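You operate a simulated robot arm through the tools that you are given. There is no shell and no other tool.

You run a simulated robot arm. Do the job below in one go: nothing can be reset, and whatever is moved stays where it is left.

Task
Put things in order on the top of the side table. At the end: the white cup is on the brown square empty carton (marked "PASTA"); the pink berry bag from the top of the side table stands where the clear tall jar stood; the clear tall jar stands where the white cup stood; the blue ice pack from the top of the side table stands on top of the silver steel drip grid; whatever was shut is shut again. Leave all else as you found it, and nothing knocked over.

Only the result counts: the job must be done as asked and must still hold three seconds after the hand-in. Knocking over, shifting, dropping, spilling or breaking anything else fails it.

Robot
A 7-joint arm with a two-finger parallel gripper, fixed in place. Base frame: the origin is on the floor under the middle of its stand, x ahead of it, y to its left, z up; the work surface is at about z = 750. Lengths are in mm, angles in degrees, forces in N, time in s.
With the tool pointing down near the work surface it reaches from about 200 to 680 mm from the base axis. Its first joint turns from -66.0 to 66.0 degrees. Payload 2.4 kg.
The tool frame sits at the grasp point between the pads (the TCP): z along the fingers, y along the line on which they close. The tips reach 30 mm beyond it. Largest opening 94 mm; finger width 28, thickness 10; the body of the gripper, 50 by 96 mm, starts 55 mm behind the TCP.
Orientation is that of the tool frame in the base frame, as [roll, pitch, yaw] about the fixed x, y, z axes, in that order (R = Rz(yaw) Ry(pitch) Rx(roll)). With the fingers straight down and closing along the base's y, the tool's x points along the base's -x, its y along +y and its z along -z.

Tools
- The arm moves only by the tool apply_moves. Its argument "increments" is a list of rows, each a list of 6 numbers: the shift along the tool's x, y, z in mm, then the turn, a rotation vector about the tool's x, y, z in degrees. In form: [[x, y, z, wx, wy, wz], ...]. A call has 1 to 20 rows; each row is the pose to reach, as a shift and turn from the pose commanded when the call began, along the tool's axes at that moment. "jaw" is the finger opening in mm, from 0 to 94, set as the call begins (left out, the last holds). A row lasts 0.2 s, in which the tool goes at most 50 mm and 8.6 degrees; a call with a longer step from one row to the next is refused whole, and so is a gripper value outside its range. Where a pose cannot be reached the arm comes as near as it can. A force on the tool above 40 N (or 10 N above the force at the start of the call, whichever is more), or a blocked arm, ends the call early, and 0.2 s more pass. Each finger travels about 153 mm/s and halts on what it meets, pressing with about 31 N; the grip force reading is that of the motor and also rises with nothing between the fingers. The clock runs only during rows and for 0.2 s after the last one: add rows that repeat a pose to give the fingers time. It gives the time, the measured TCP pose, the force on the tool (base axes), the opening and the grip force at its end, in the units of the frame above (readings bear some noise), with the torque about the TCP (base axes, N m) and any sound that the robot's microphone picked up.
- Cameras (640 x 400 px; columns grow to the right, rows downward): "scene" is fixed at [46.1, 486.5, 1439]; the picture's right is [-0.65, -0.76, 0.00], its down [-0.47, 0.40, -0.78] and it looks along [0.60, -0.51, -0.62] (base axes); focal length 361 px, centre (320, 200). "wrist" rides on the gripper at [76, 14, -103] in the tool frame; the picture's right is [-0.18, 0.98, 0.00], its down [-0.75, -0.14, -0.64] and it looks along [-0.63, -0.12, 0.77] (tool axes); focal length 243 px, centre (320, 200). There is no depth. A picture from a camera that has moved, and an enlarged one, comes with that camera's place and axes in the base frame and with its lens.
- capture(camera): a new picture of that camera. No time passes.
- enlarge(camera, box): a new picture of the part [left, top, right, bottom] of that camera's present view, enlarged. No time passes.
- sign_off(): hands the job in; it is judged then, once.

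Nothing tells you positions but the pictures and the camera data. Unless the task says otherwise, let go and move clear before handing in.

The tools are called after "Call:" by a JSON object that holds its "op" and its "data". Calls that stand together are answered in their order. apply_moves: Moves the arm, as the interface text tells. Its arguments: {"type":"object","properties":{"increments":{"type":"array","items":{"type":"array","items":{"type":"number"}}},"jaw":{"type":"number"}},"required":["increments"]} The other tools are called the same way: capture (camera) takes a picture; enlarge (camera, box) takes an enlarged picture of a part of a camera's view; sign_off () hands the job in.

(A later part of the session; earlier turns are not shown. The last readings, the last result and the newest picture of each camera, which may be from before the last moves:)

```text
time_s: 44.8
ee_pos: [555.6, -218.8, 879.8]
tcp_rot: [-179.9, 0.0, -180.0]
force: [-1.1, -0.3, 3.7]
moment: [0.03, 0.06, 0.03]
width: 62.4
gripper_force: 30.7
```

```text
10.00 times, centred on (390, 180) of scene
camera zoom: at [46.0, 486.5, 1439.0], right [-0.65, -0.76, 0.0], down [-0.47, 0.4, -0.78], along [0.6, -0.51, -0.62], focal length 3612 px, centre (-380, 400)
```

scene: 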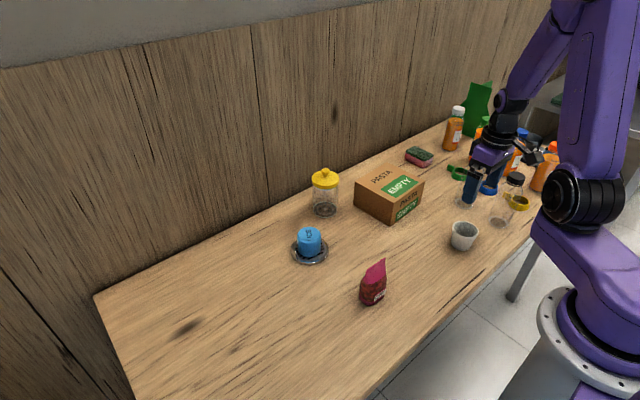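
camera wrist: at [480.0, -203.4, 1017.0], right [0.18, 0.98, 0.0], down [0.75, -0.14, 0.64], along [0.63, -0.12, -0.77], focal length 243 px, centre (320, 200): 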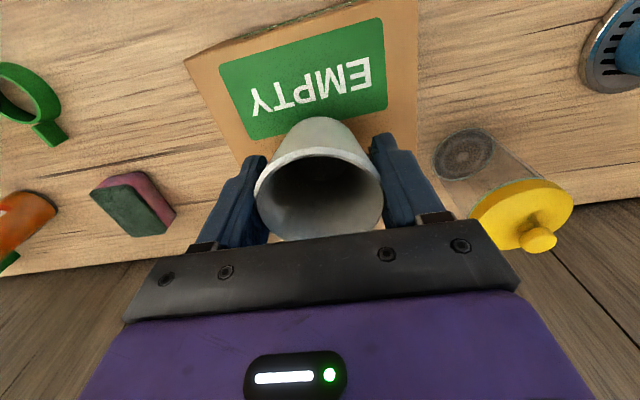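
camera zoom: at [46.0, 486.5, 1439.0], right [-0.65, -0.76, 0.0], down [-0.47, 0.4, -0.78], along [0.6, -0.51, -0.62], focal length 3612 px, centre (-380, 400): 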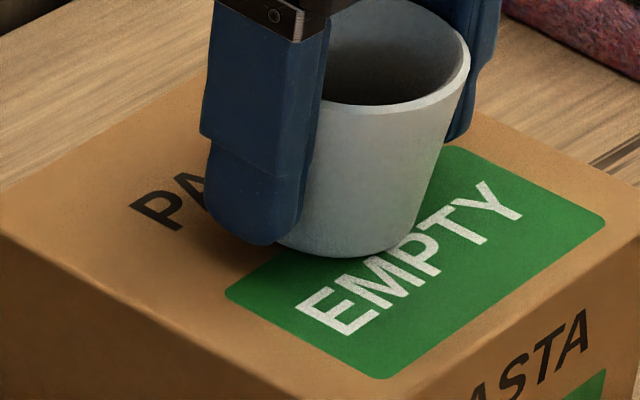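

Contact at about 4 N: the cup is on the carton. Opening and withdrawing upward.

Call:
{"op": "apply_moves", "data": {"increments": [[0, 0, 0, 0, 0, 0], [0, 0, 0, 0, 0, 0]], "jaw": 80}}

Call:
{"op": "apply_moves", "data": {"increments": [[0, 0, -4, 0, 0, 0], [0, 0, -14, 0, 0, 0], [0, 0, -34, 0, 0, 0], [0, 0, -64, 0, 0, 0], [0, 0, -100, 0, 0, 0], [0, 0, -130, 0, 0, 0], [0, 0, -130, 0, 0, 0]], "jaw": 80}}

Call:
{"op": "capture", "data": {"camera": "wrist"}}

Call:
{"op": "enlarge", "data": {"camera": "scene", "box": [300, 140, 460, 240]}}

```text
time_s: 45.4
ee_pos: [555.6, -219.4, 879.2]
tcp_rot: [-180.0, 0.0, 180.0]
force: [-0.4, -0.4, -0.1]
moment: [0.0, 0.0, 0.0]
width: 79.8
gripper_force: 0.1
```

```text
time_s: 47.0
ee_pos: [555.0, -219.5, 1010.8]
tcp_rot: [180.0, 0.0, 180.0]
force: [-0.2, -0.9, -0.2]
moment: [-0.02, -0.01, -0.03]
width: 80.0
gripper_force: 0.1
```

```text
taken
camera wrist: at [478.8, -204.6, 1113.0], right [0.18, 0.98, 0.0], down [0.75, -0.14, 0.64], along [0.63, -0.12, -0.77], focal length 243 px, centre (320, 200)
```

wrist: 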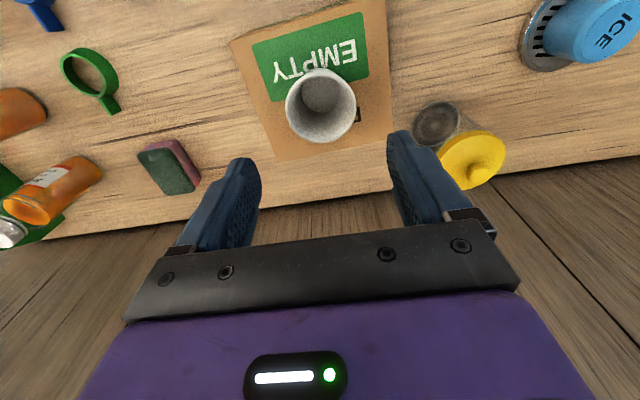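

```text
4.00 times, centred on (380, 190) of scene
camera zoom: at [46.1, 486.5, 1439.0], right [-0.65, -0.76, 0.0], down [-0.47, 0.4, -0.78], along [0.6, -0.51, -0.62], focal length 1445 px, centre (80, 240)
```

zoom: 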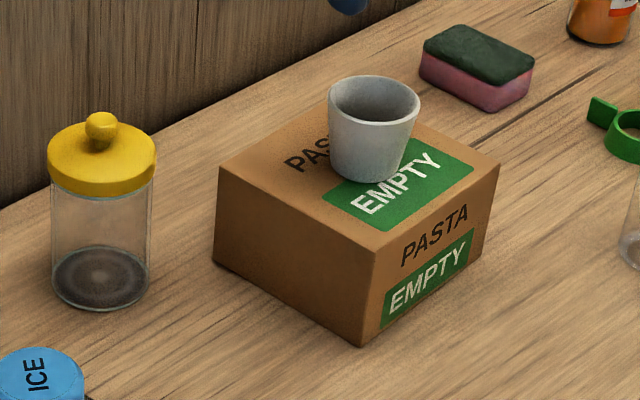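

The cup stands on the carton. For the jar I want to hold the glass body below the lid, with the tool tilted about 55° forward; first I'll test in free air that such a tilt is reachable over the cup's old spot.

Call:
{"op": "apply_moves", "data": {"increments": [[30, 0, 0, 0, 0, 0], [70, -3, 0, 0, 0, 0], [110, -6, 0, 0, 0, 0], [150, -10, 0, 0, 0, 0], [190, -14, 0, 0, 0, 0], [225, -18, 0, 0, 0, 0], [250, -20, 0, 0, 0, 0], [250, -20, 0, 0, 0, 0]], "jaw": 94}}

Call:
{"op": "apply_moves", "data": {"increments": [[0, 0, 0, 0, -7, 0], [0, 0, 0, 0, -15, 0], [0, 0, 0, 0, -23, 0], [0, 0, 0, 0, -31, 0], [0, 0, 0, 0, -39, 0], [0, 0, 0, 0, -47, 0], [0, 0, 0, 0, -55, 0], [0, 0, 0, 0, -55, 0]], "jaw": 94}}

Call:
{"op": "capture", "data": {"camera": "scene"}}

Call:
{"op": "capture", "data": {"camera": "wrist"}}

```text
time_s: 48.8
ee_pos: [304.7, -241.6, 1007.3]
tcp_rot: [-180.0, 0.1, -180.0]
force: [-0.6, 0.0, 0.0]
moment: [-0.02, -0.02, 0.03]
width: 93.8
gripper_force: 0.1
```

```text
time_s: 50.6
ee_pos: [304.7, -240.0, 1009.2]
tcp_rot: [-180.0, 55.1, 180.0]
force: [0.9, -0.6, -0.4]
moment: [0.01, -0.01, -0.03]
width: 94.1
gripper_force: 0.0
```

```text
taken
```

scene: 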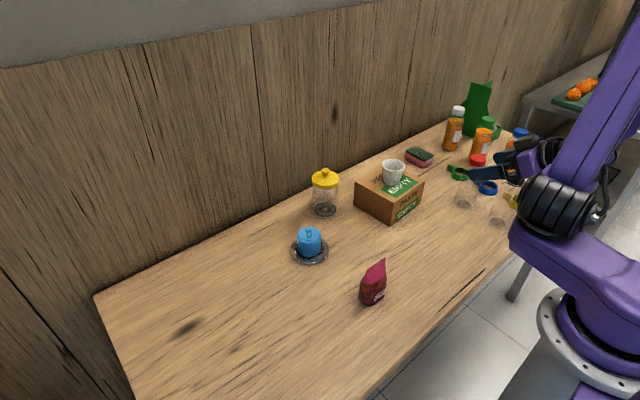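

```text
taken
camera wrist: at [177.2, -224.1, 1005.1], right [0.11, 0.98, 0.15], down [-0.1, -0.14, 0.99], along [0.99, -0.12, 0.08], focal length 243 px, centre (320, 200)
```

wrist: 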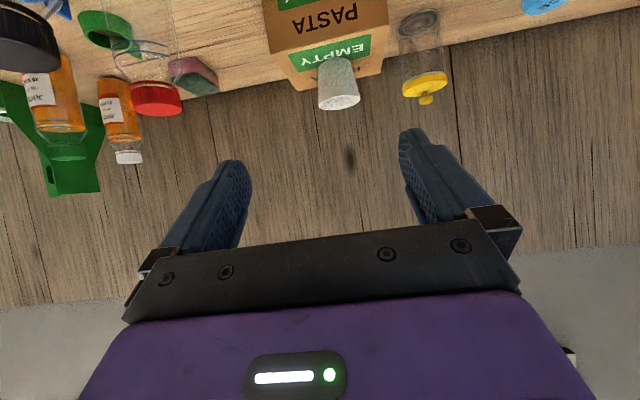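

The tilt is reachable at height. Testing further down to about z 810 over the cup's old spot.

Call:
{"op": "apply_moves", "data": {"increments": [[33, 0, 23, 0, 0, 0], [66, 0, 46, 0, 0, 0], [99, 0, 69, 0, 0, 0], [131, 0, 92, 0, 0, 0], [155, 0, 109, 0, 0, 0], [163, 0, 114, 0, 0, 0], [163, 0, 114, 0, 0, 0]], "jaw": 94}}

Call:
{"op": "capture", "data": {"camera": "scene"}}

Call:
{"op": "capture", "data": {"camera": "wrist"}}

```text
time_s: 52.2
ee_pos: [306.3, -238.2, 810.1]
tcp_rot: [-180.0, 55.1, -180.0]
force: [0.6, 0.0, 1.0]
moment: [-0.04, 0.01, 0.03]
width: 94.2
gripper_force: 0.1
```

```text
taken
```

scene: 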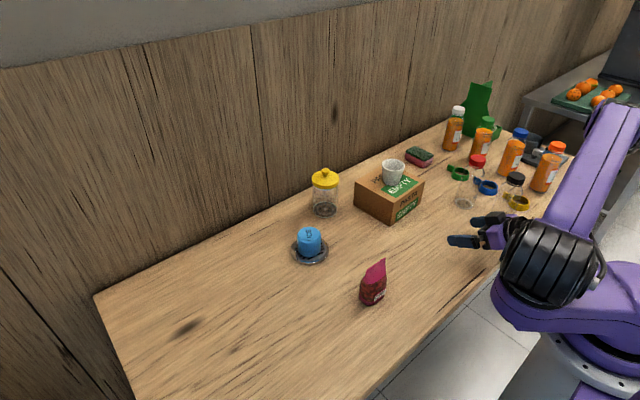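

```text
taken
camera wrist: at [178.6, -223.2, 806.4], right [0.11, 0.98, 0.15], down [-0.09, -0.14, 0.99], along [0.99, -0.12, 0.08], focal length 243 px, centre (320, 200)
```

wrist: 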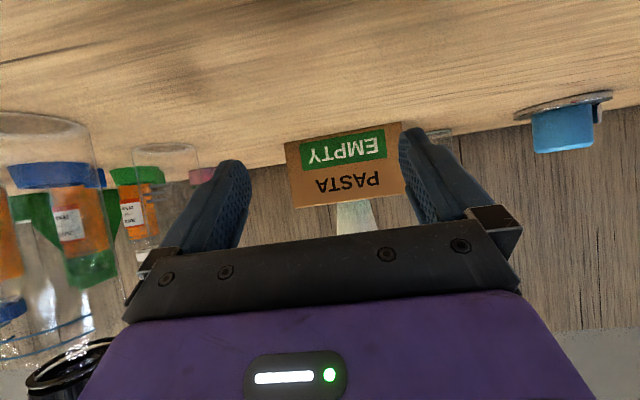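

The tilted pose works down there too. Now up, across and to a staging point in front of the jar, keeping the tilt.

Call:
{"op": "apply_moves", "data": {"increments": [[-33, 0, -23, 0, 0, 0], [-66, 0, -46, 0, 0, 0], [-99, 0, -69, 0, 0, 0], [-123, 0, -86, 0, 0, 0], [-140, 21, -62, 0, 0, 0], [-158, 43, -37, 0, 0, 0], [-175, 65, -11, 0, 0, 0], [-193, 88, 14, 0, 0, 0], [-211, 111, 40, 0, 0, 0], [-229, 134, 65, 0, 0, 0], [-246, 156, 90, 0, 0, 0], [-263, 177, 114, 0, 0, 0], [-263, 177, 114, 0, 0, 0]], "jaw": 94}}

Call:
{"op": "capture", "data": {"camera": "scene"}}

Call:
{"op": "capture", "data": {"camera": "wrist"}}

```text
time_s: 55.0
ee_pos: [551.6, -61.5, 960.8]
tcp_rot: [180.0, 55.1, 179.9]
force: [0.7, 0.2, -0.2]
moment: [-0.01, 0.01, 0.0]
width: 94.1
gripper_force: 0.2
```

```text
taken
```

scene: 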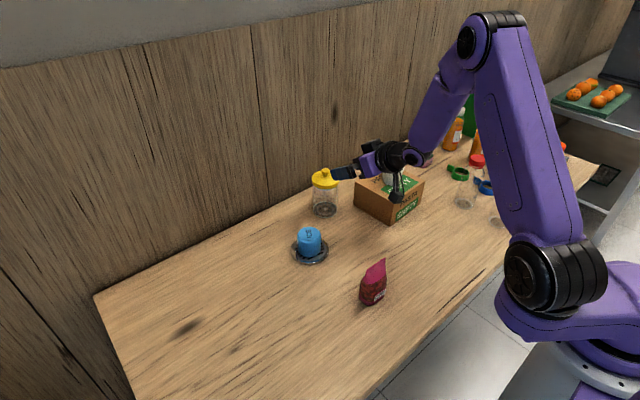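

```text
taken
camera wrist: at [423.7, -46.7, 956.4], right [0.11, 0.98, 0.15], down [-0.09, -0.14, 0.99], along [0.99, -0.12, 0.08], focal length 243 px, centre (320, 200)
```

wrist: 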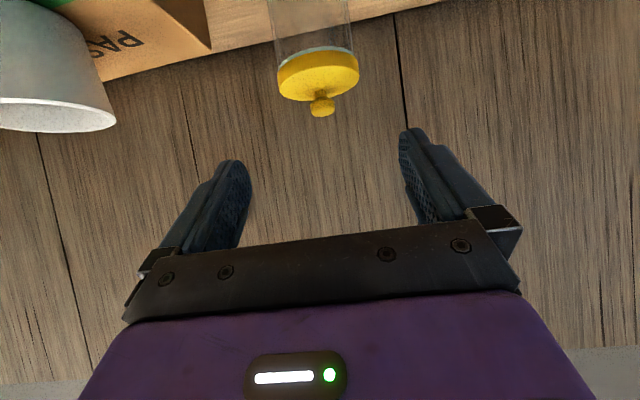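

All clear. Descending in front of the jar to grasp height, still about 90 mm short of it.

Call:
{"op": "apply_moves", "data": {"increments": [[30, 1, 21, 0, 0, 0], [60, 2, 42, 0, 0, 0], [90, 2, 63, 0, 0, 0], [115, 2, 80, 0, 0, 0], [129, 2, 90, 0, 0, 0], [133, 2, 93, 0, 0, 0], [133, 2, 93, 0, 0, 0]], "jaw": 94}}

Call:
{"op": "capture", "data": {"camera": "wrist"}}

Call:
{"op": "enlarge", "data": {"camera": "scene", "box": [270, 130, 430, 230]}}

```text
time_s: 56.6
ee_pos: [549.5, -60.0, 796.9]
tcp_rot: [180.0, 55.0, -180.0]
force: [0.0, -0.4, 0.4]
moment: [-0.02, -0.04, -0.01]
width: 94.0
gripper_force: 0.0
```

```text
taken
camera wrist: at [421.0, -45.5, 793.4], right [0.11, 0.98, 0.15], down [-0.09, -0.14, 0.99], along [0.99, -0.12, 0.08], focal length 243 px, centre (320, 200)
```

wrist: 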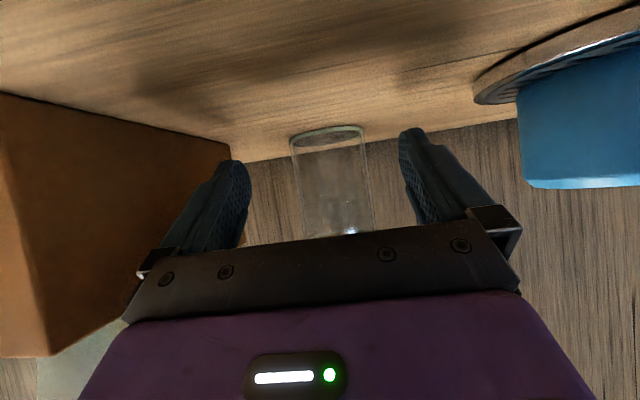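

```text
4.00 times, centred on (350, 180) of scene
camera zoom: at [46.1, 486.5, 1439.0], right [-0.65, -0.76, 0.0], down [-0.47, 0.4, -0.78], along [0.6, -0.51, -0.62], focal length 1445 px, centre (200, 280)
```

zoom: 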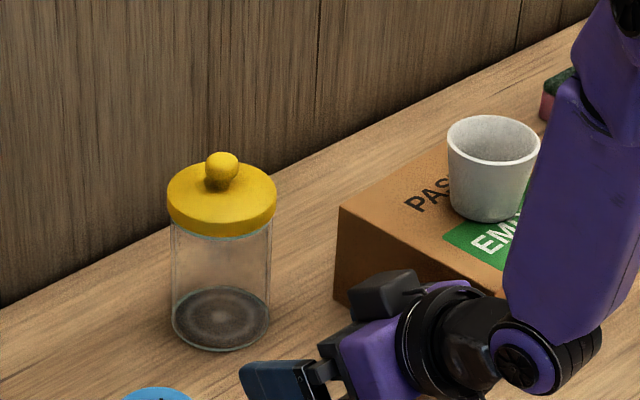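

The jar stands centred between the open fingers at about y -59. Advancing 70 mm horizontally, then checking clearance.

Call:
{"op": "apply_moves", "data": {"increments": [[-9, 1, 12, 0, 0, 0], [-18, 1, 25, 0, 0, 0], [-27, 1, 38, 0, 0, 0], [-35, 1, 50, 0, 0, 0], [-40, 1, 57, 0, 0, 0], [-40, 1, 57, 0, 0, 0]], "jaw": 94}}

Call:
{"op": "capture", "data": {"camera": "wrist"}}

Call:
{"op": "enlarge", "data": {"camera": "scene", "box": [280, 150, 400, 225]}}

```text
time_s: 58.0
ee_pos: [618.4, -60.2, 798.0]
tcp_rot: [-179.9, 54.9, 180.0]
force: [0.1, 0.2, -0.1]
moment: [0.01, 0.01, 0.01]
width: 93.9
gripper_force: 0.1
```

```text
taken
camera wrist: at [490.6, -44.3, 794.3], right [0.11, 0.98, 0.15], down [-0.09, -0.14, 0.99], along [0.99, -0.12, 0.08], focal length 243 px, centre (320, 200)
```

wrist: 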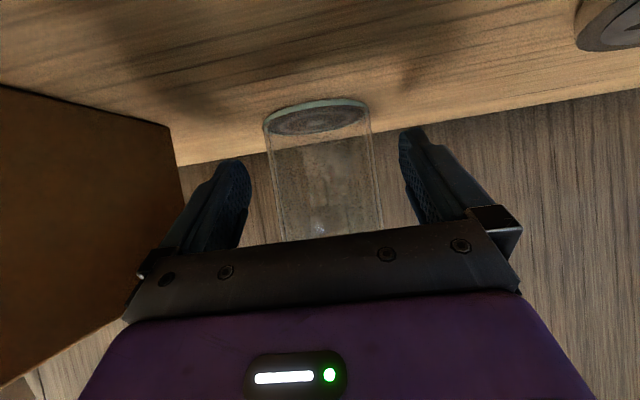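

```text
5.33 times, centred on (340, 188) of scene
camera zoom: at [46.1, 486.5, 1439.0], right [-0.65, -0.76, 0.0], down [-0.47, 0.4, -0.78], along [0.6, -0.51, -0.62], focal length 1927 px, centre (213, 267)
```

zoom: 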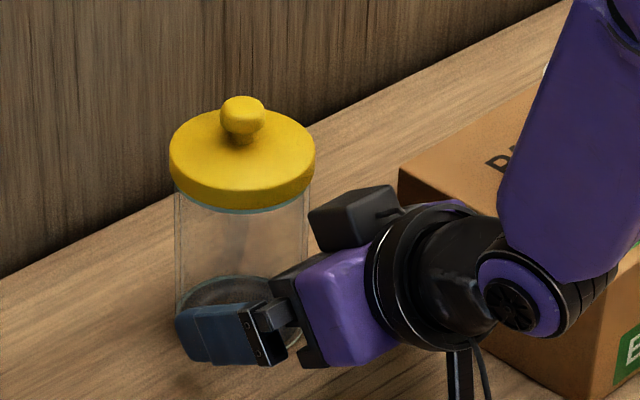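

Clear so far: the black module and palm will stay about 8 mm short of the lid at the planned grip depth. Advancing 23 mm more slowly.

Call:
{"op": "apply_moves", "data": {"increments": [[-3, 1, 5, 0, 0, 0], [-6, 1.5, 9, 0, 0, 0], [-9, 1.5, 13, 0, 0, 0], [-12, 1.5, 17, 0, 0, 0], [-13.5, 1.5, 19, 0, 0, 0], [-13.5, 1.5, 19, 0, 0, 0]], "jaw": 94}}

Call:
{"op": "capture", "data": {"camera": "wrist"}}

Call:
{"op": "enlarge", "data": {"camera": "scene", "box": [290, 160, 370, 210]}}

```text
time_s: 59.4
ee_pos: [643.9, -56.9, 798.9]
tcp_rot: [180.0, 55.0, -179.9]
force: [0.6, -0.3, -0.1]
moment: [0.02, 0.02, 0.01]
width: 93.9
gripper_force: 0.0
```

```text
taken
camera wrist: at [515.1, -42.5, 794.4], right [0.11, 0.98, 0.15], down [-0.09, -0.14, 0.99], along [0.99, -0.12, 0.08], focal length 243 px, centre (320, 200)
```

wrist: 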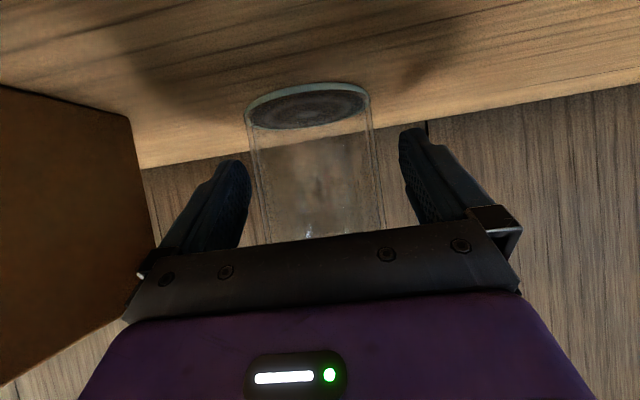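

```text
8.00 times, centred on (330, 185) of scene
camera zoom: at [46.1, 486.5, 1439.0], right [-0.65, -0.76, 0.0], down [-0.47, 0.4, -0.78], along [0.6, -0.51, -0.62], focal length 2890 px, centre (240, 320)
```

zoom: 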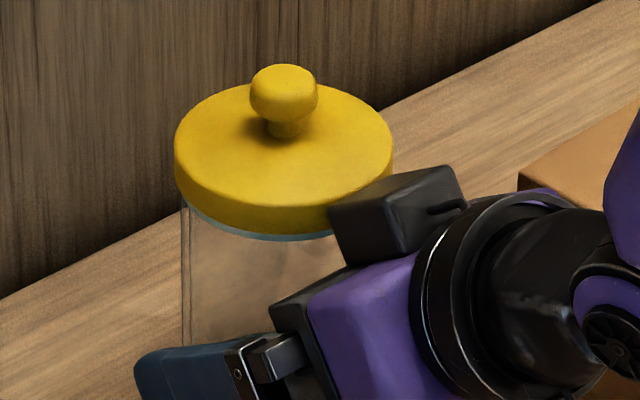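

The jar is at about (659, -59) and nothing touches. Shifting 2 mm to centre and then closing on the glass body.

Call:
{"op": "apply_moves", "data": {"increments": [[0, -1, 0, 0, 0, 0], [0, -2, 0, 0, 0, 0], [0, -2, 0, 0, 0, 0]], "jaw": 94}}

Call:
{"op": "apply_moves", "data": {"increments": [[0, 0, 0, 0, 0, 0], [0, 0, 0, 0, 0, 0], [0, 0, 0, 0, 0, 0], [0, 0, 0, 0, 0, 0]], "jaw": 40}}

Call:
{"op": "capture", "data": {"camera": "wrist"}}

Call:
{"op": "enlarge", "data": {"camera": "scene", "box": [280, 150, 400, 225]}}

```text
time_s: 60.2
ee_pos: [643.4, -59.1, 798.0]
tcp_rot: [-180.0, 55.0, 180.0]
force: [-0.7, 0.2, 0.4]
moment: [0.0, -0.01, -0.01]
width: 93.9
gripper_force: 0.1
```

```text
time_s: 61.2
ee_pos: [644.2, -60.3, 798.2]
tcp_rot: [180.0, 55.0, 179.9]
force: [-0.2, -0.8, -1.2]
moment: [-0.15, 0.01, -0.03]
width: 70.6
gripper_force: 31.1
```

```text
taken
camera wrist: at [515.0, -44.9, 793.7], right [0.11, 0.98, 0.15], down [-0.09, -0.14, 0.99], along [0.99, -0.12, 0.08], focal length 243 px, centre (320, 200)
```

wrist: 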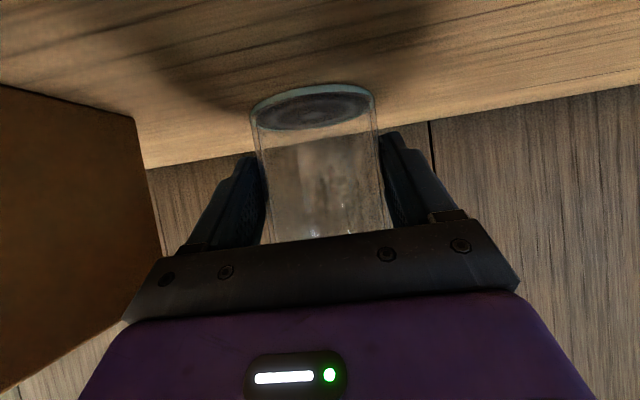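

```text
5.33 times, centred on (340, 188) of scene
camera zoom: at [46.1, 486.5, 1439.0], right [-0.65, -0.76, 0.0], down [-0.47, 0.4, -0.78], along [0.6, -0.51, -0.62], focal length 1927 px, centre (213, 267)
```

zoom: 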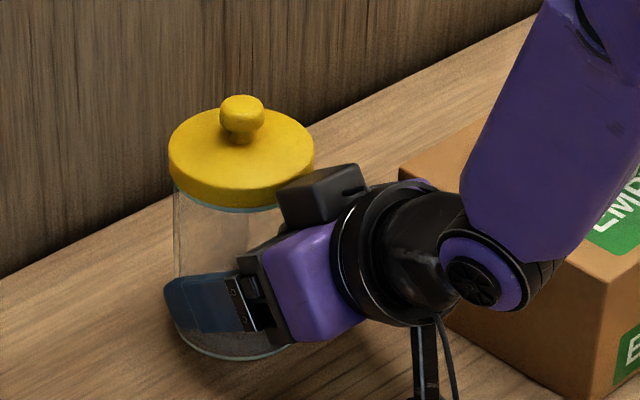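

Gripped on the glass at 70.6 mm, lid untouched. Lifting very slowly a few millimetres first.

Call:
{"op": "apply_moves", "data": {"increments": [[-0.8, 0, -0.6, 0, 0, 0], [-1.6, 0, -1.1, 0, 0, 0], [-3.3, 0, -2.3, 0, 0, 0], [-4.9, 0, -3.4, 0, 0, 0], [-7.4, 0, -5.2, 0, 0, 0], [-9.8, 0, -6.9, 0, 0, 0], [-11.5, 0, -8, 0, 0, 0], [-12.3, 0, -8.6, 0, 0, 0]], "jaw": 40}}

Call:
{"op": "capture", "data": {"camera": "wrist"}}

Call:
{"op": "enlarge", "data": {"camera": "scene", "box": [280, 150, 400, 225]}}

```text
time_s: 63.0
ee_pos: [642.5, -59.5, 813.0]
tcp_rot: [-179.9, 55.0, -180.0]
force: [-0.1, -0.8, -3.2]
moment: [-0.02, 0.04, -0.01]
width: 70.5
gripper_force: 31.1
```

```text
taken
camera wrist: at [514.4, -44.4, 809.3], right [0.11, 0.98, 0.15], down [-0.09, -0.14, 0.99], along [0.99, -0.12, 0.08], focal length 243 px, centre (320, 200)
```

wrist: 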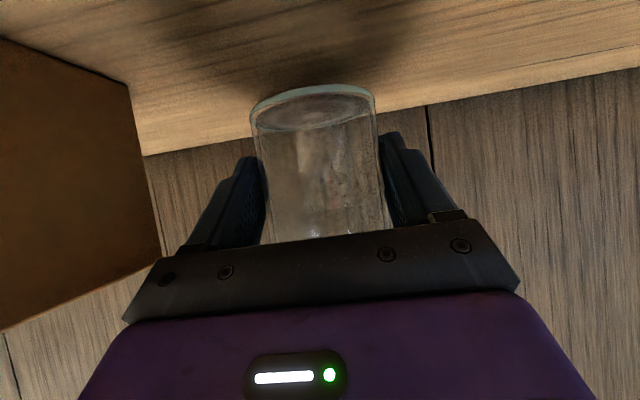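

```text
5.33 times, centred on (340, 188) of scene
camera zoom: at [46.2, 486.5, 1439.0], right [-0.65, -0.76, 0.0], down [-0.47, 0.4, -0.78], along [0.6, -0.51, -0.62], focal length 1927 px, centre (213, 267)
```

zoom: 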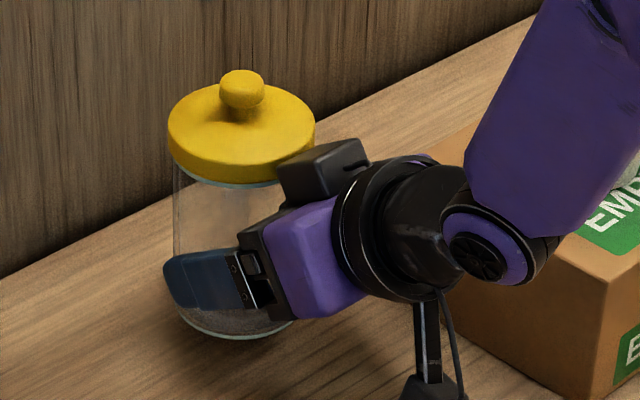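

The jar is off the table, upright with its lid on. Raising it above carton height and drawing it back slowly.

Call:
{"op": "apply_moves", "data": {"increments": [[-2.5, 0, -1.7, 0, 0, 0], [-6.6, 0, -4.6, 0, 0, 0], [-12.3, 0, -8.6, 0, 0, 0], [-19.7, 0, -13.8, 0, 0, 0], [-28.7, 0, -20.1, 0, 0, 0], [-38.5, 0, -27, 0, 0, 0], [-49.2, 0, -34.4, 0, 0, 0], [-58.7, 0, -43.5, 0, 0, 0], [-65.4, 0, -53.1, 0, 0, 0], [-69.3, 0, -63.1, 0, 0, 0], [-69.6, 0, -73.2, 0, 0, 0], [-66.6, 0, -84.5, 0, 0, 0], [-60.8, 0, -96.2, 0, 0, 0], [-52.7, 0, -107.7, 0, 0, 0], [-44.7, 0, -119.2, 0, 0, 0], [-36.7, 0, -130.6, 0, 0, 0], [-28.6, 0, -142.1, 0, 0, 0], [-21.8, 0, -151.9, 0, 0, 0], [-16.6, 0, -159.3, 0, 0, 0], [-13.7, 0, -163.4, 0, 0, 0]], "jaw": 40}}

Call:
{"op": "capture", "data": {"camera": "wrist"}}

Call:
{"op": "capture", "data": {"camera": "scene"}}

```text
time_s: 67.2
ee_pos: [517.0, -60.0, 918.6]
tcp_rot: [179.9, 55.0, -180.0]
force: [-0.6, -0.4, -3.6]
moment: [0.01, 0.04, 0.0]
width: 70.6
gripper_force: 31.4
```

```text
taken
camera wrist: at [388.7, -45.1, 915.6], right [0.11, 0.98, 0.15], down [-0.09, -0.14, 0.99], along [0.99, -0.12, 0.08], focal length 243 px, centre (320, 200)
```

wrist: 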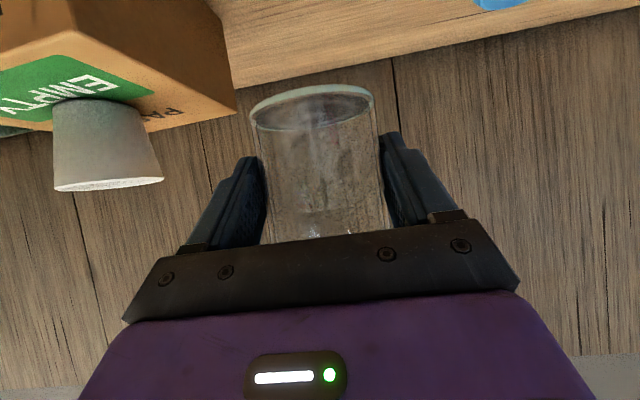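

```text
taken
```

scene: 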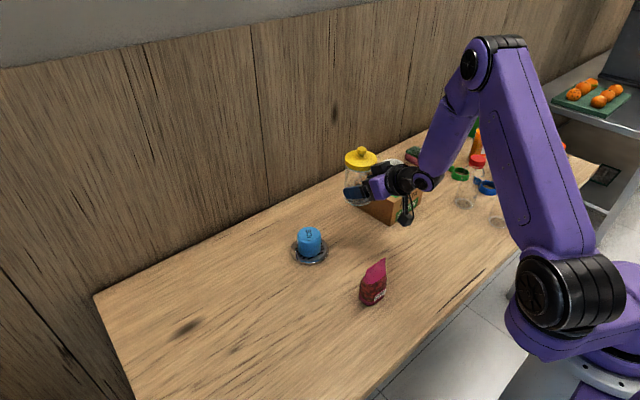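

Jar held steady and upright. Carrying it on a curve past the carton toward the cup's old spot.

Call:
{"op": "apply_moves", "data": {"increments": [[2.3, 0, -3.3, 0, 0, 0], [5.7, -1, -8.2, 0, 0, 0], [10.9, -3, -15.6, 0, 0, 0], [17.2, -7, -24.6, 0, 0, 0], [24.1, -13, -34.4, 0, 0, 0], [31, -21, -44.2, 0, 0, 0], [37.9, -30, -54.1, 0, 0, 0], [44.7, -40, -63.9, 0, 0, 0], [51.6, -51, -73.7, 0, 0, 0], [57.9, -62, -82.7, 0, 0, 0], [64.2, -73, -91.8, 0, 0, 0], [70.6, -84, -100.8, 0, 0, 0], [76.9, -95, -109.8, 0, 0, 0], [83.2, -106, -118.8, 0, 0, 0], [89.5, -117, -127.8, 0, 0, 0], [95.2, -128, -136, 0, 0, 0], [100.4, -138, -143.4, 0, 0, 0], [104.4, -146, -149.1, 0, 0, 0], [107.3, -152, -153.2, 0, 0, 0], [108.4, -155, -154.8, 0, 0, 0]], "jaw": 40}}

Call:
{"op": "capture", "data": {"camera": "scene"}}

```text
time_s: 71.4
ee_pos: [328.0, -215.7, 918.5]
tcp_rot: [180.0, 55.1, -180.0]
force: [0.1, 0.0, -2.5]
moment: [0.02, 0.09, -0.01]
width: 70.4
gripper_force: 30.9
```

```text
taken
```

scene: 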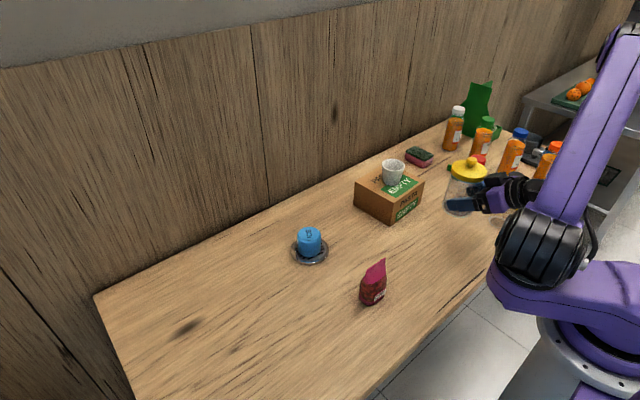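

Nearly there. Aligning the jar over the cup's old place at (319, -240) and lowering to about 14 mm above the table.

Call:
{"op": "apply_moves", "data": {"increments": [[1.7, -3, -2.5, 0, 0, 0], [4.6, -8, -6.6, 0, 0, 0], [8, -14, -11.5, 0, 0, 0], [11.5, -19, -16.4, 0, 0, 0], [13.8, -23, -19.7, 0, 0, 0], [14.3, -24, -20.5, 0, 0, 0], [16.8, -24, -18.8, 0, 0, 0], [21.7, -24, -15.3, 0, 0, 0], [29, -24, -10.2, 0, 0, 0], [38.9, -24, -3.3, 0, 0, 0], [48.7, -24, 3.6, 0, 0, 0], [58.5, -24, 10.5, 0, 0, 0], [68.4, -24, 17.4, 0, 0, 0], [78.2, -24, 24.2, 0, 0, 0], [88, -24, 31.1, 0, 0, 0], [94.6, -24, 35.7, 0, 0, 0], [98.7, -24, 38.6, 0, 0, 0], [101.1, -24, 40.3, 0, 0, 0]], "jaw": 40}}

Call:
{"op": "capture", "data": {"camera": "wrist"}}

Call:
{"op": "enlarge", "data": {"camera": "scene", "box": [400, 150, 560, 250]}}

```text
time_s: 75.2
ee_pos: [303.4, -238.0, 811.8]
tcp_rot: [-180.0, 54.9, -180.0]
force: [-0.1, 0.3, -2.8]
moment: [-0.02, 0.05, 0.02]
width: 70.4
gripper_force: 31.4
```

```text
taken
camera wrist: at [175.0, -223.1, 808.2], right [0.11, 0.98, 0.15], down [-0.09, -0.14, 0.99], along [0.99, -0.12, 0.08], focal length 243 px, centre (320, 200)
```

wrist: 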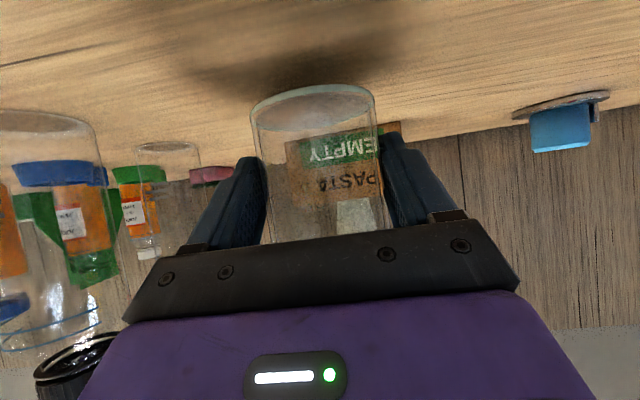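

```text
4.00 times, centred on (480, 200) of scene
camera zoom: at [46.1, 486.5, 1439.0], right [-0.65, -0.76, 0.0], down [-0.47, 0.4, -0.78], along [0.6, -0.51, -0.62], focal length 1445 px, centre (-320, 200)
```

zoom: 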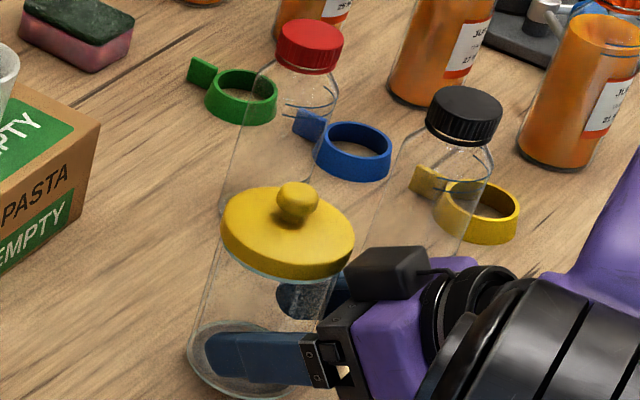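

Jar is hovering ~13 mm above the spot. Lowering slowly until contact.

Call:
{"op": "apply_moves", "data": {"increments": [[1.6, 0, 1.1, 0, 0, 0], [3.3, 0, 2.3, 0, 0, 0], [4.9, 0, 3.4, 0, 0, 0], [6.6, 0, 4.6, 0, 0, 0], [8.2, 0, 5.7, 0, 0, 0]], "jaw": 40}}

Call:
{"op": "apply_moves", "data": {"increments": [[0.8, 0, 0.6, 0, 0, 0], [1.6, 0, 1.1, 0, 0, 0]], "jaw": 40}}

```text
time_s: 76.4
ee_pos: [301.9, -237.0, 802.9]
tcp_rot: [180.0, 55.0, -179.9]
force: [0.3, -0.3, -4.2]
moment: [0.03, 0.04, 0.03]
width: 70.5
gripper_force: 31.5
```

```text
time_s: 77.0
ee_pos: [302.0, -237.7, 800.4]
tcp_rot: [-180.0, 55.0, 179.9]
force: [-0.2, 0.3, -3.1]
moment: [-0.02, 0.09, -0.03]
width: 70.2
gripper_force: 30.8
```

Call:
{"op": "apply_moves", "data": {"increments": [[0, -0.8, 0, 0, 0, 0], [0.4, -1.5, 0.3, 0, 0, 0], [0.8, -1.5, 0.6, 0, 0, 0]], "jaw": 40}}

Call:
{"op": "apply_moves", "data": {"increments": [[0.4, 0, 0.3, 0, 0, 0], [0.8, 0, 0.6, 0, 0, 0]], "jaw": 40}}

```text
time_s: 77.8
ee_pos: [303.2, -240.5, 798.7]
tcp_rot: [-180.0, 54.9, 180.0]
force: [0.2, 0.9, -3.5]
moment: [0.0, 0.07, 0.01]
width: 70.0
gripper_force: 30.7
```

```text
time_s: 78.4
ee_pos: [303.4, -240.0, 798.9]
tcp_rot: [-180.0, 54.9, -180.0]
force: [-0.2, -0.4, -2.7]
moment: [0.01, 0.05, 0.03]
width: 70.1
gripper_force: 31.1
```

No contact yet; a few more half-millimetre steps.

Call:
{"op": "apply_moves", "data": {"increments": [[0.4, 0, 0.3, 0, 0, 0], [0.8, 0, 0.6, 0, 0, 0]], "jaw": 40}}

Call:
{"op": "enlarge", "data": {"camera": "scene", "box": [430, 190, 510, 240]}}

```text
time_s: 79.0
ee_pos: [302.4, -240.4, 797.8]
tcp_rot: [-179.9, 55.0, -180.0]
force: [0.2, -0.3, 0.2]
moment: [0.07, -0.13, -0.01]
width: 70.2
gripper_force: 31.7
```

```text
8.00 times, centred on (470, 215) of scene
camera zoom: at [46.1, 486.5, 1439.0], right [-0.65, -0.76, 0.0], down [-0.47, 0.4, -0.78], along [0.6, -0.51, -0.62], focal length 2890 px, centre (-880, 80)
```

zoom: 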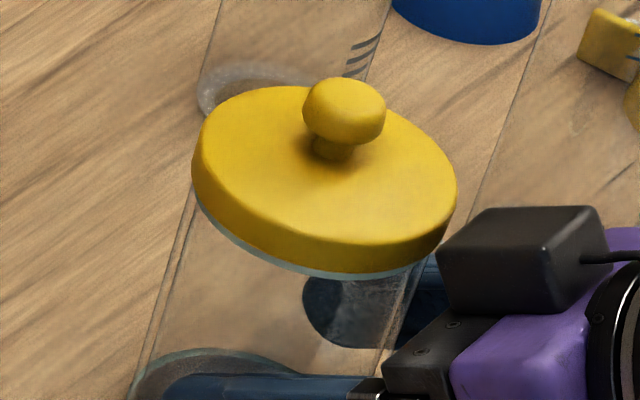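

Weight has transferred to the table (force back to zero). Opening the fingers.

Call:
{"op": "apply_moves", "data": {"increments": [[0.3, 0, 0.2, 0, 0, 0], [0.3, 0, 0.2, 0, 0, 0]], "jaw": 40}}

Call:
{"op": "apply_moves", "data": {"increments": [[0.3, 0, 0, 0, 0, 0], [0, 0, 0, 0, 0, 0], [0, 0, 0, 0, 0, 0]], "jaw": 92}}

Call:
{"op": "capture", "data": {"camera": "wrist"}}

Call:
{"op": "enlarge", "data": {"camera": "scene", "box": [400, 170, 560, 270]}}

```text
time_s: 79.6
ee_pos: [302.9, -239.7, 798.3]
tcp_rot: [-180.0, 55.2, -179.9]
force: [-4.5, 2.5, 15.0]
moment: [0.41, -0.31, 0.12]
width: 70.4
gripper_force: 31.1
```

```text
time_s: 80.4
ee_pos: [302.3, -240.3, 797.4]
tcp_rot: [180.0, 55.0, -180.0]
force: [0.6, -0.3, 0.4]
moment: [-0.02, -0.01, 0.05]
width: 92.1
gripper_force: 0.0
```

```text
taken
camera wrist: at [174.6, -224.5, 793.0], right [0.11, 0.98, 0.15], down [-0.09, -0.14, 0.99], along [0.99, -0.12, 0.08], focal length 243 px, centre (320, 200)
```

wrist: 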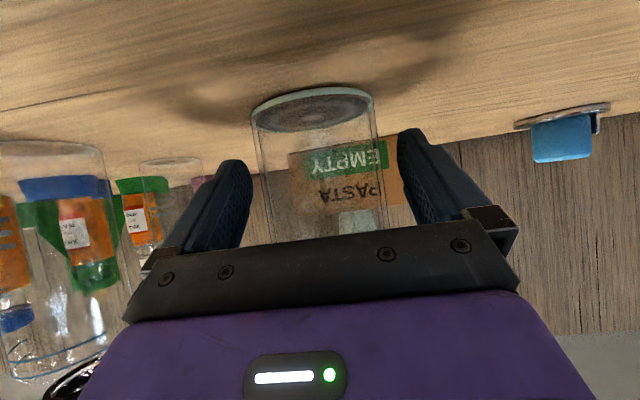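

```text
4.00 times, centred on (480, 220) of scene
camera zoom: at [46.1, 486.5, 1439.0], right [-0.65, -0.76, 0.0], down [-0.47, 0.4, -0.78], along [0.6, -0.51, -0.62], focal length 1445 px, centre (-320, 120)
```

zoom: 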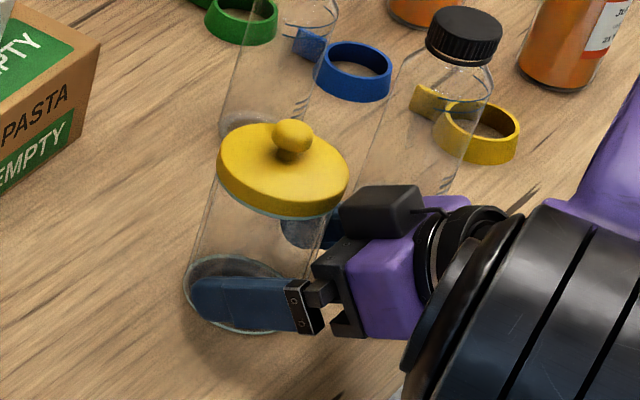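

The jar stands with its lid on, fingers open. Backing off slightly and rising so the fingers slide clear of the lid.

Call:
{"op": "apply_moves", "data": {"increments": [[-0.2, 0, -5, 0, 0, 0], [-2.2, 0, -12.6, 0, 0, 0], [-6.7, 0, -21.8, 0, 0, 0], [-14.3, 0, -31.9, 0, 0, 0], [-29.5, 0, -45.1, 0, 0, 0], [-49.9, 0, -59.4, 0, 0, 0], [-74.5, 0, -76.6, 0, 0, 0], [-103.2, 0, -96.7, 0, 0, 0], [-127.8, 0, -113.9, 0, 0, 0], [-127.8, 0, -113.9, 0, 0, 0]], "jaw": 94}}

Call:
{"op": "capture", "data": {"camera": "wrist"}}

Call:
{"op": "capture", "data": {"camera": "scene"}}

```text
time_s: 82.6
ee_pos: [280.7, -237.4, 966.9]
tcp_rot: [179.9, 55.1, -180.0]
force: [-0.6, 0.6, -0.4]
moment: [-0.01, 0.0, -0.02]
width: 94.0
gripper_force: 0.0
```

```text
taken
camera wrist: at [153.9, -221.3, 963.2], right [0.11, 0.98, 0.15], down [-0.09, -0.14, 0.99], along [0.99, -0.12, 0.08], focal length 243 px, centre (320, 200)
```

wrist: 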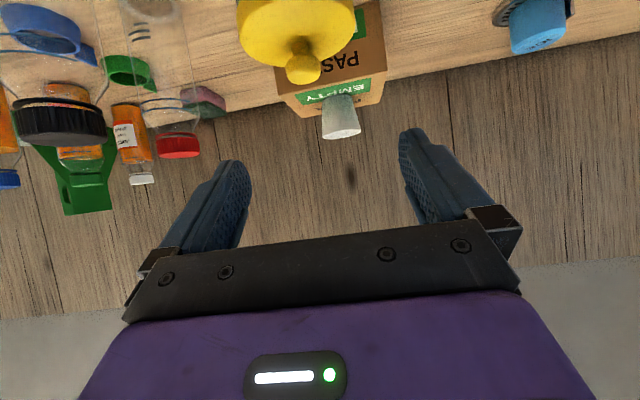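

```text
taken
```

scene: 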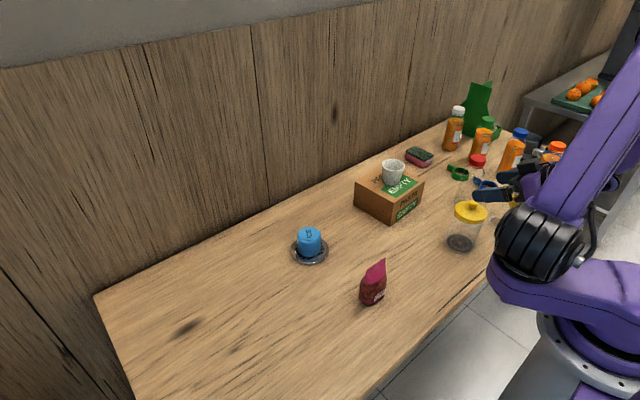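

The jar stands at the cup's old spot, lid on. Now levelling the gripper and going over to the berry bag.

Call:
{"op": "apply_moves", "data": {"increments": [[-24.6, 0, -17.2, 0, 0, 0], [-41, 10, -28.7, 0, 6, 0], [-43.9, 30, -24.6, 0, 14, 0], [-48.5, 60, -18.1, 0, 22, 0], [-54.2, 95, -9.9, 0, 30, 0], [-59.9, 130, -1.7, 0, 38, 0], [-65.7, 165, 6.5, 0, 46, 0], [-71.4, 200, 14.7, 0, 52, 0], [-76.6, 240, 22.1, 0, 55, 0], [-82.3, 275, 30.3, 0, 55, 0], [-84.6, 300, 33.6, 0, 55, 0], [-84.6, 300, 33.6, 0, 55, 0]], "jaw": 94}}

Call:
{"op": "capture", "data": {"camera": "wrist"}}

Call:
{"op": "enlarge", "data": {"camera": "scene", "box": [400, 170, 560, 270]}}

Call:
{"op": "enlarge", "data": {"camera": "scene", "box": [340, 250, 420, 300]}}

```text
time_s: 85.2
ee_pos: [358.2, 60.8, 1017.2]
tcp_rot: [-180.0, 0.0, 180.0]
force: [0.1, 0.3, -0.3]
moment: [-0.02, 0.0, -0.01]
width: 94.1
gripper_force: 0.0
```

```text
taken
camera wrist: at [281.9, 77.0, 1120.1], right [0.18, 0.98, 0.0], down [0.75, -0.14, 0.64], along [0.63, -0.12, -0.77], focal length 243 px, centre (320, 200)
```

wrist: 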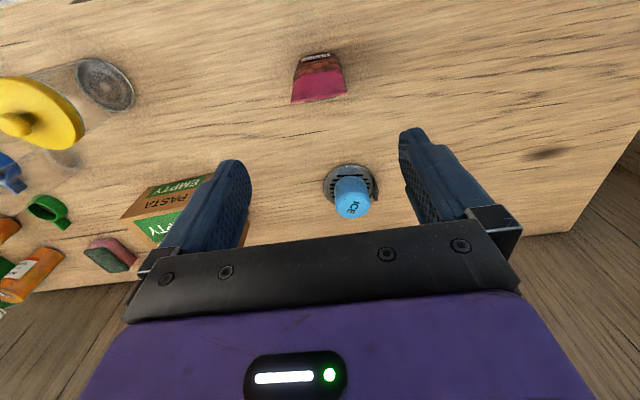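

```text
4.00 times, centred on (480, 220) of scene
camera zoom: at [46.1, 486.5, 1439.0], right [-0.65, -0.76, 0.0], down [-0.47, 0.4, -0.78], along [0.6, -0.51, -0.62], focal length 1445 px, centre (-320, 120)
```

zoom: 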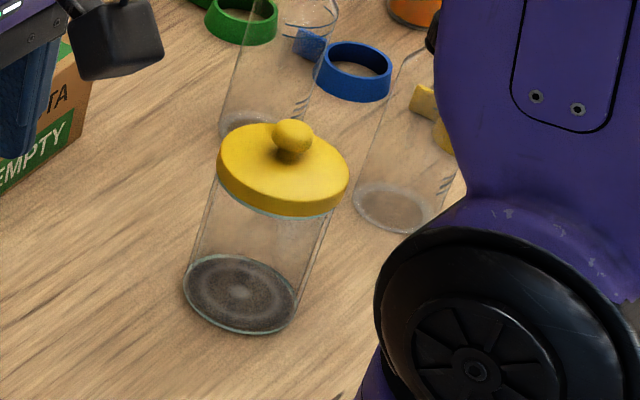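

```text
8.00 times, centred on (380, 275) of scene
camera zoom: at [46.1, 486.5, 1439.0], right [-0.65, -0.76, 0.0], down [-0.47, 0.4, -0.78], along [0.6, -0.51, -0.62], focal length 2890 px, centre (-160, -400)
```

zoom: 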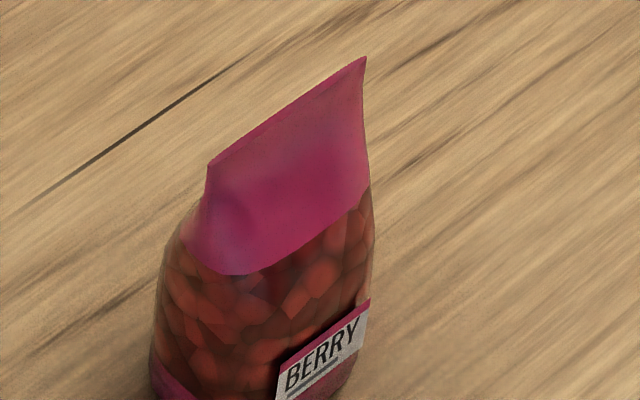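

The jar is upright in place. Now a closer look at the bag from above before choosing the grip.

Call:
{"op": "enlarge", "data": {"camera": "wrist", "box": [270, 35, 370, 115]}}

Call:
{"op": "enlarge", "data": {"camera": "scene", "box": [345, 252, 405, 312]}}

```text
5.00 times, centred on (320, 75) of wrist
camera zoom: at [281.9, 77.0, 1120.1], right [0.18, 0.98, 0.0], down [0.75, -0.14, 0.64], along [0.63, -0.12, -0.77], focal length 1213 px, centre (320, 825)
```

zoom: 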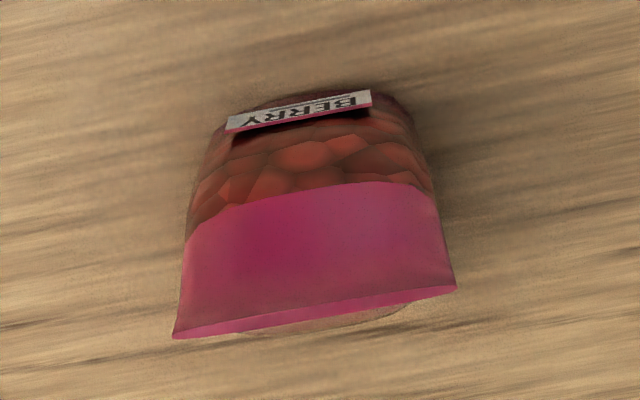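

```text
6.67 times, centred on (375, 282) of scene
camera zoom: at [46.1, 486.5, 1439.0], right [-0.65, -0.76, 0.0], down [-0.47, 0.4, -0.78], along [0.6, -0.51, -0.62], focal length 2408 px, centre (-47, -347)
```

zoom: 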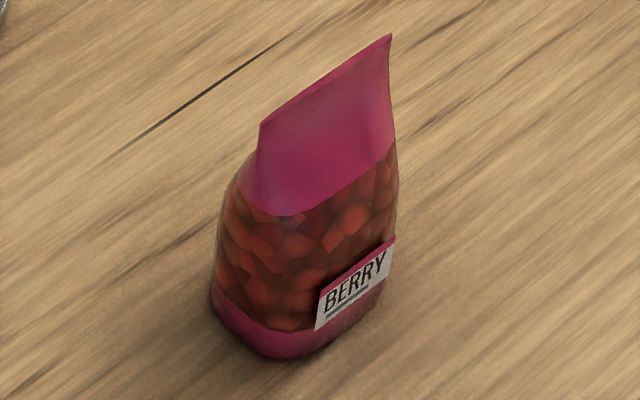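

The bag's seal runs along y from about 31 to 90 at x≈360, top z≈860, with parallel sides about 57 mm apart, so I can grip those sides with the current orientation. Descending to TCP z≈818.

Call:
{"op": "apply_moves", "data": {"increments": [[-1, 0, 35, 0, 0, 0], [-1, 0, 70, 0, 0, 0], [-1, 0, 105, 0, 0, 0], [-1, 0, 135, 0, 0, 0], [-1, 0, 160, 0, 0, 0], [-1, 0, 175, 0, 0, 0], [-1, 0, 175, 0, 0, 0]], "jaw": 94}}

Call:
{"op": "capture", "data": {"camera": "wrist"}}

Call:
{"op": "enlarge", "data": {"camera": "scene", "box": [320, 210, 440, 310]}}

```text
time_s: 86.8
ee_pos: [360.3, 59.3, 841.9]
tcp_rot: [179.9, 0.0, 179.9]
force: [0.6, 0.1, 0.5]
moment: [0.02, -0.03, -0.01]
width: 94.0
gripper_force: 0.0
```

```text
taken
camera wrist: at [284.0, 74.8, 944.1], right [0.18, 0.98, 0.0], down [0.75, -0.14, 0.64], along [0.63, -0.12, -0.77], focal length 243 px, centre (320, 200)
```

wrist: 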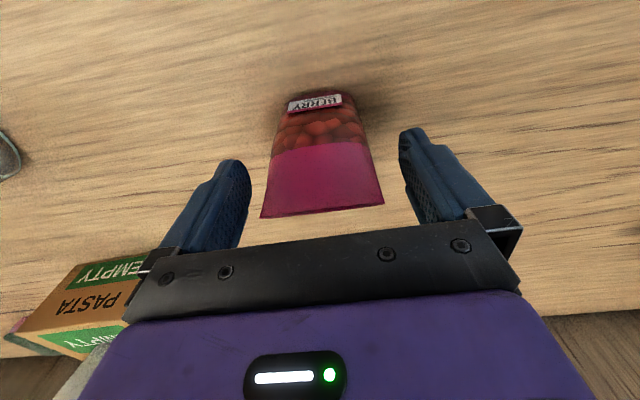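

```text
4.00 times, centred on (380, 260) of scene
camera zoom: at [46.1, 486.5, 1439.0], right [-0.65, -0.76, 0.0], down [-0.47, 0.4, -0.78], along [0.6, -0.51, -0.62], focal length 1445 px, centre (80, -40)
```

zoom: 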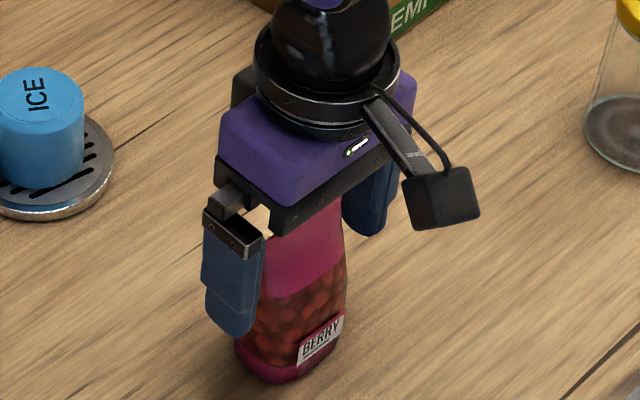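

The bag's top is at z≈859, centred y≈61. Lowering the last 24 mm with a 1.5 mm shift, then closing.

Call:
{"op": "apply_moves", "data": {"increments": [[0, 1.5, 6, 0, 0, 0], [0, 1.5, 12, 0, 0, 0], [0, 1.5, 18, 0, 0, 0], [0, 1.5, 23, 0, 0, 0], [0, 1.5, 25, 0, 0, 0], [0, 1.5, 25, 0, 0, 0]], "jaw": 94}}

Call:
{"op": "capture", "data": {"camera": "wrist"}}

```text
time_s: 88.2
ee_pos: [360.7, 62.8, 816.7]
tcp_rot: [179.9, 0.0, 179.9]
force: [0.2, 0.2, -0.5]
moment: [0.01, 0.03, -0.04]
width: 94.0
gripper_force: 0.0
```

```text
taken
camera wrist: at [283.5, 77.1, 919.5], right [0.18, 0.98, 0.0], down [0.75, -0.14, 0.64], along [0.63, -0.12, -0.77], focal length 243 px, centre (320, 200)
```

wrist: 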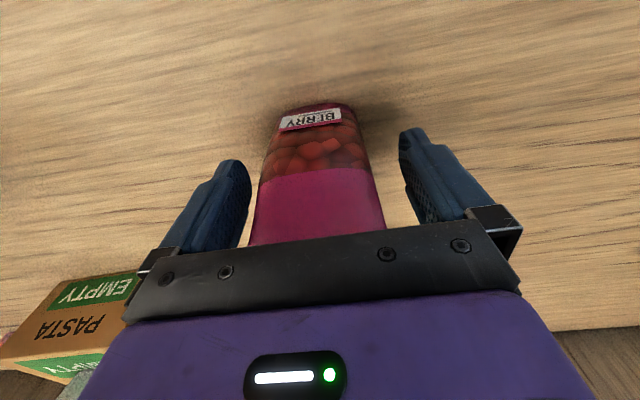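

Call:
{"op": "apply_moves", "data": {"increments": [[0, 0, 0, 0, 0, 0], [0, 0, 0, 0, 0, 0], [0, 0, 0, 0, 0, 0], [0, 0, 0, 0, 0, 0]], "jaw": 30}}

Call:
{"op": "capture", "data": {"camera": "wrist"}}

Call:
{"op": "enlarge", "data": {"camera": "scene", "box": [320, 210, 440, 310]}}

```text
time_s: 89.2
ee_pos: [359.0, 62.1, 817.2]
tcp_rot: [-179.9, 0.0, 180.0]
force: [0.3, -0.8, 1.3]
moment: [0.02, -0.01, -0.01]
width: 63.5
gripper_force: 30.9
```

```text
taken
camera wrist: at [283.5, 77.1, 919.6], right [0.18, 0.98, 0.0], down [0.75, -0.14, 0.64], along [0.63, -0.12, -0.77], focal length 243 px, centre (320, 200)
```

wrist: 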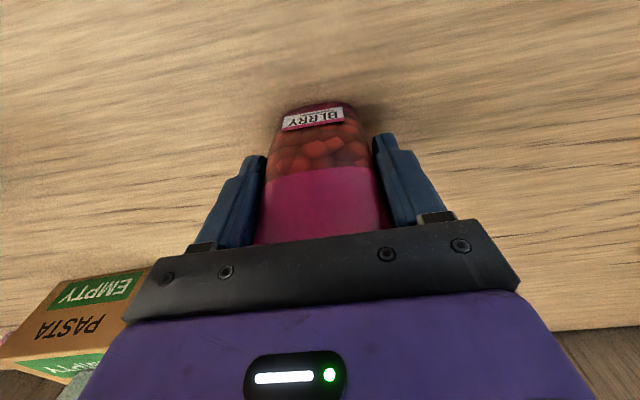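

```text
4.00 times, centred on (380, 260) of scene
camera zoom: at [46.1, 486.5, 1439.0], right [-0.65, -0.76, 0.0], down [-0.47, 0.4, -0.78], along [0.6, -0.51, -0.62], focal length 1445 px, centre (80, -40)
```

zoom: 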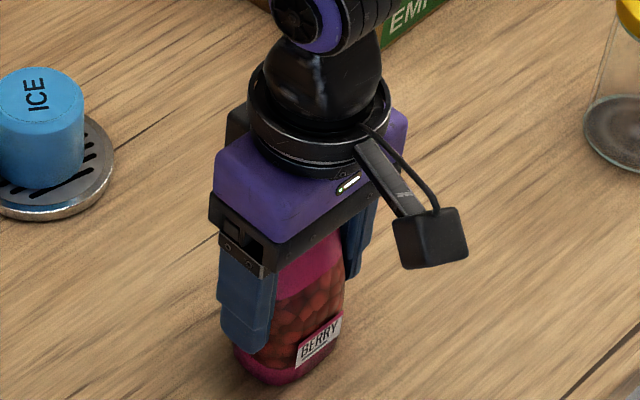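

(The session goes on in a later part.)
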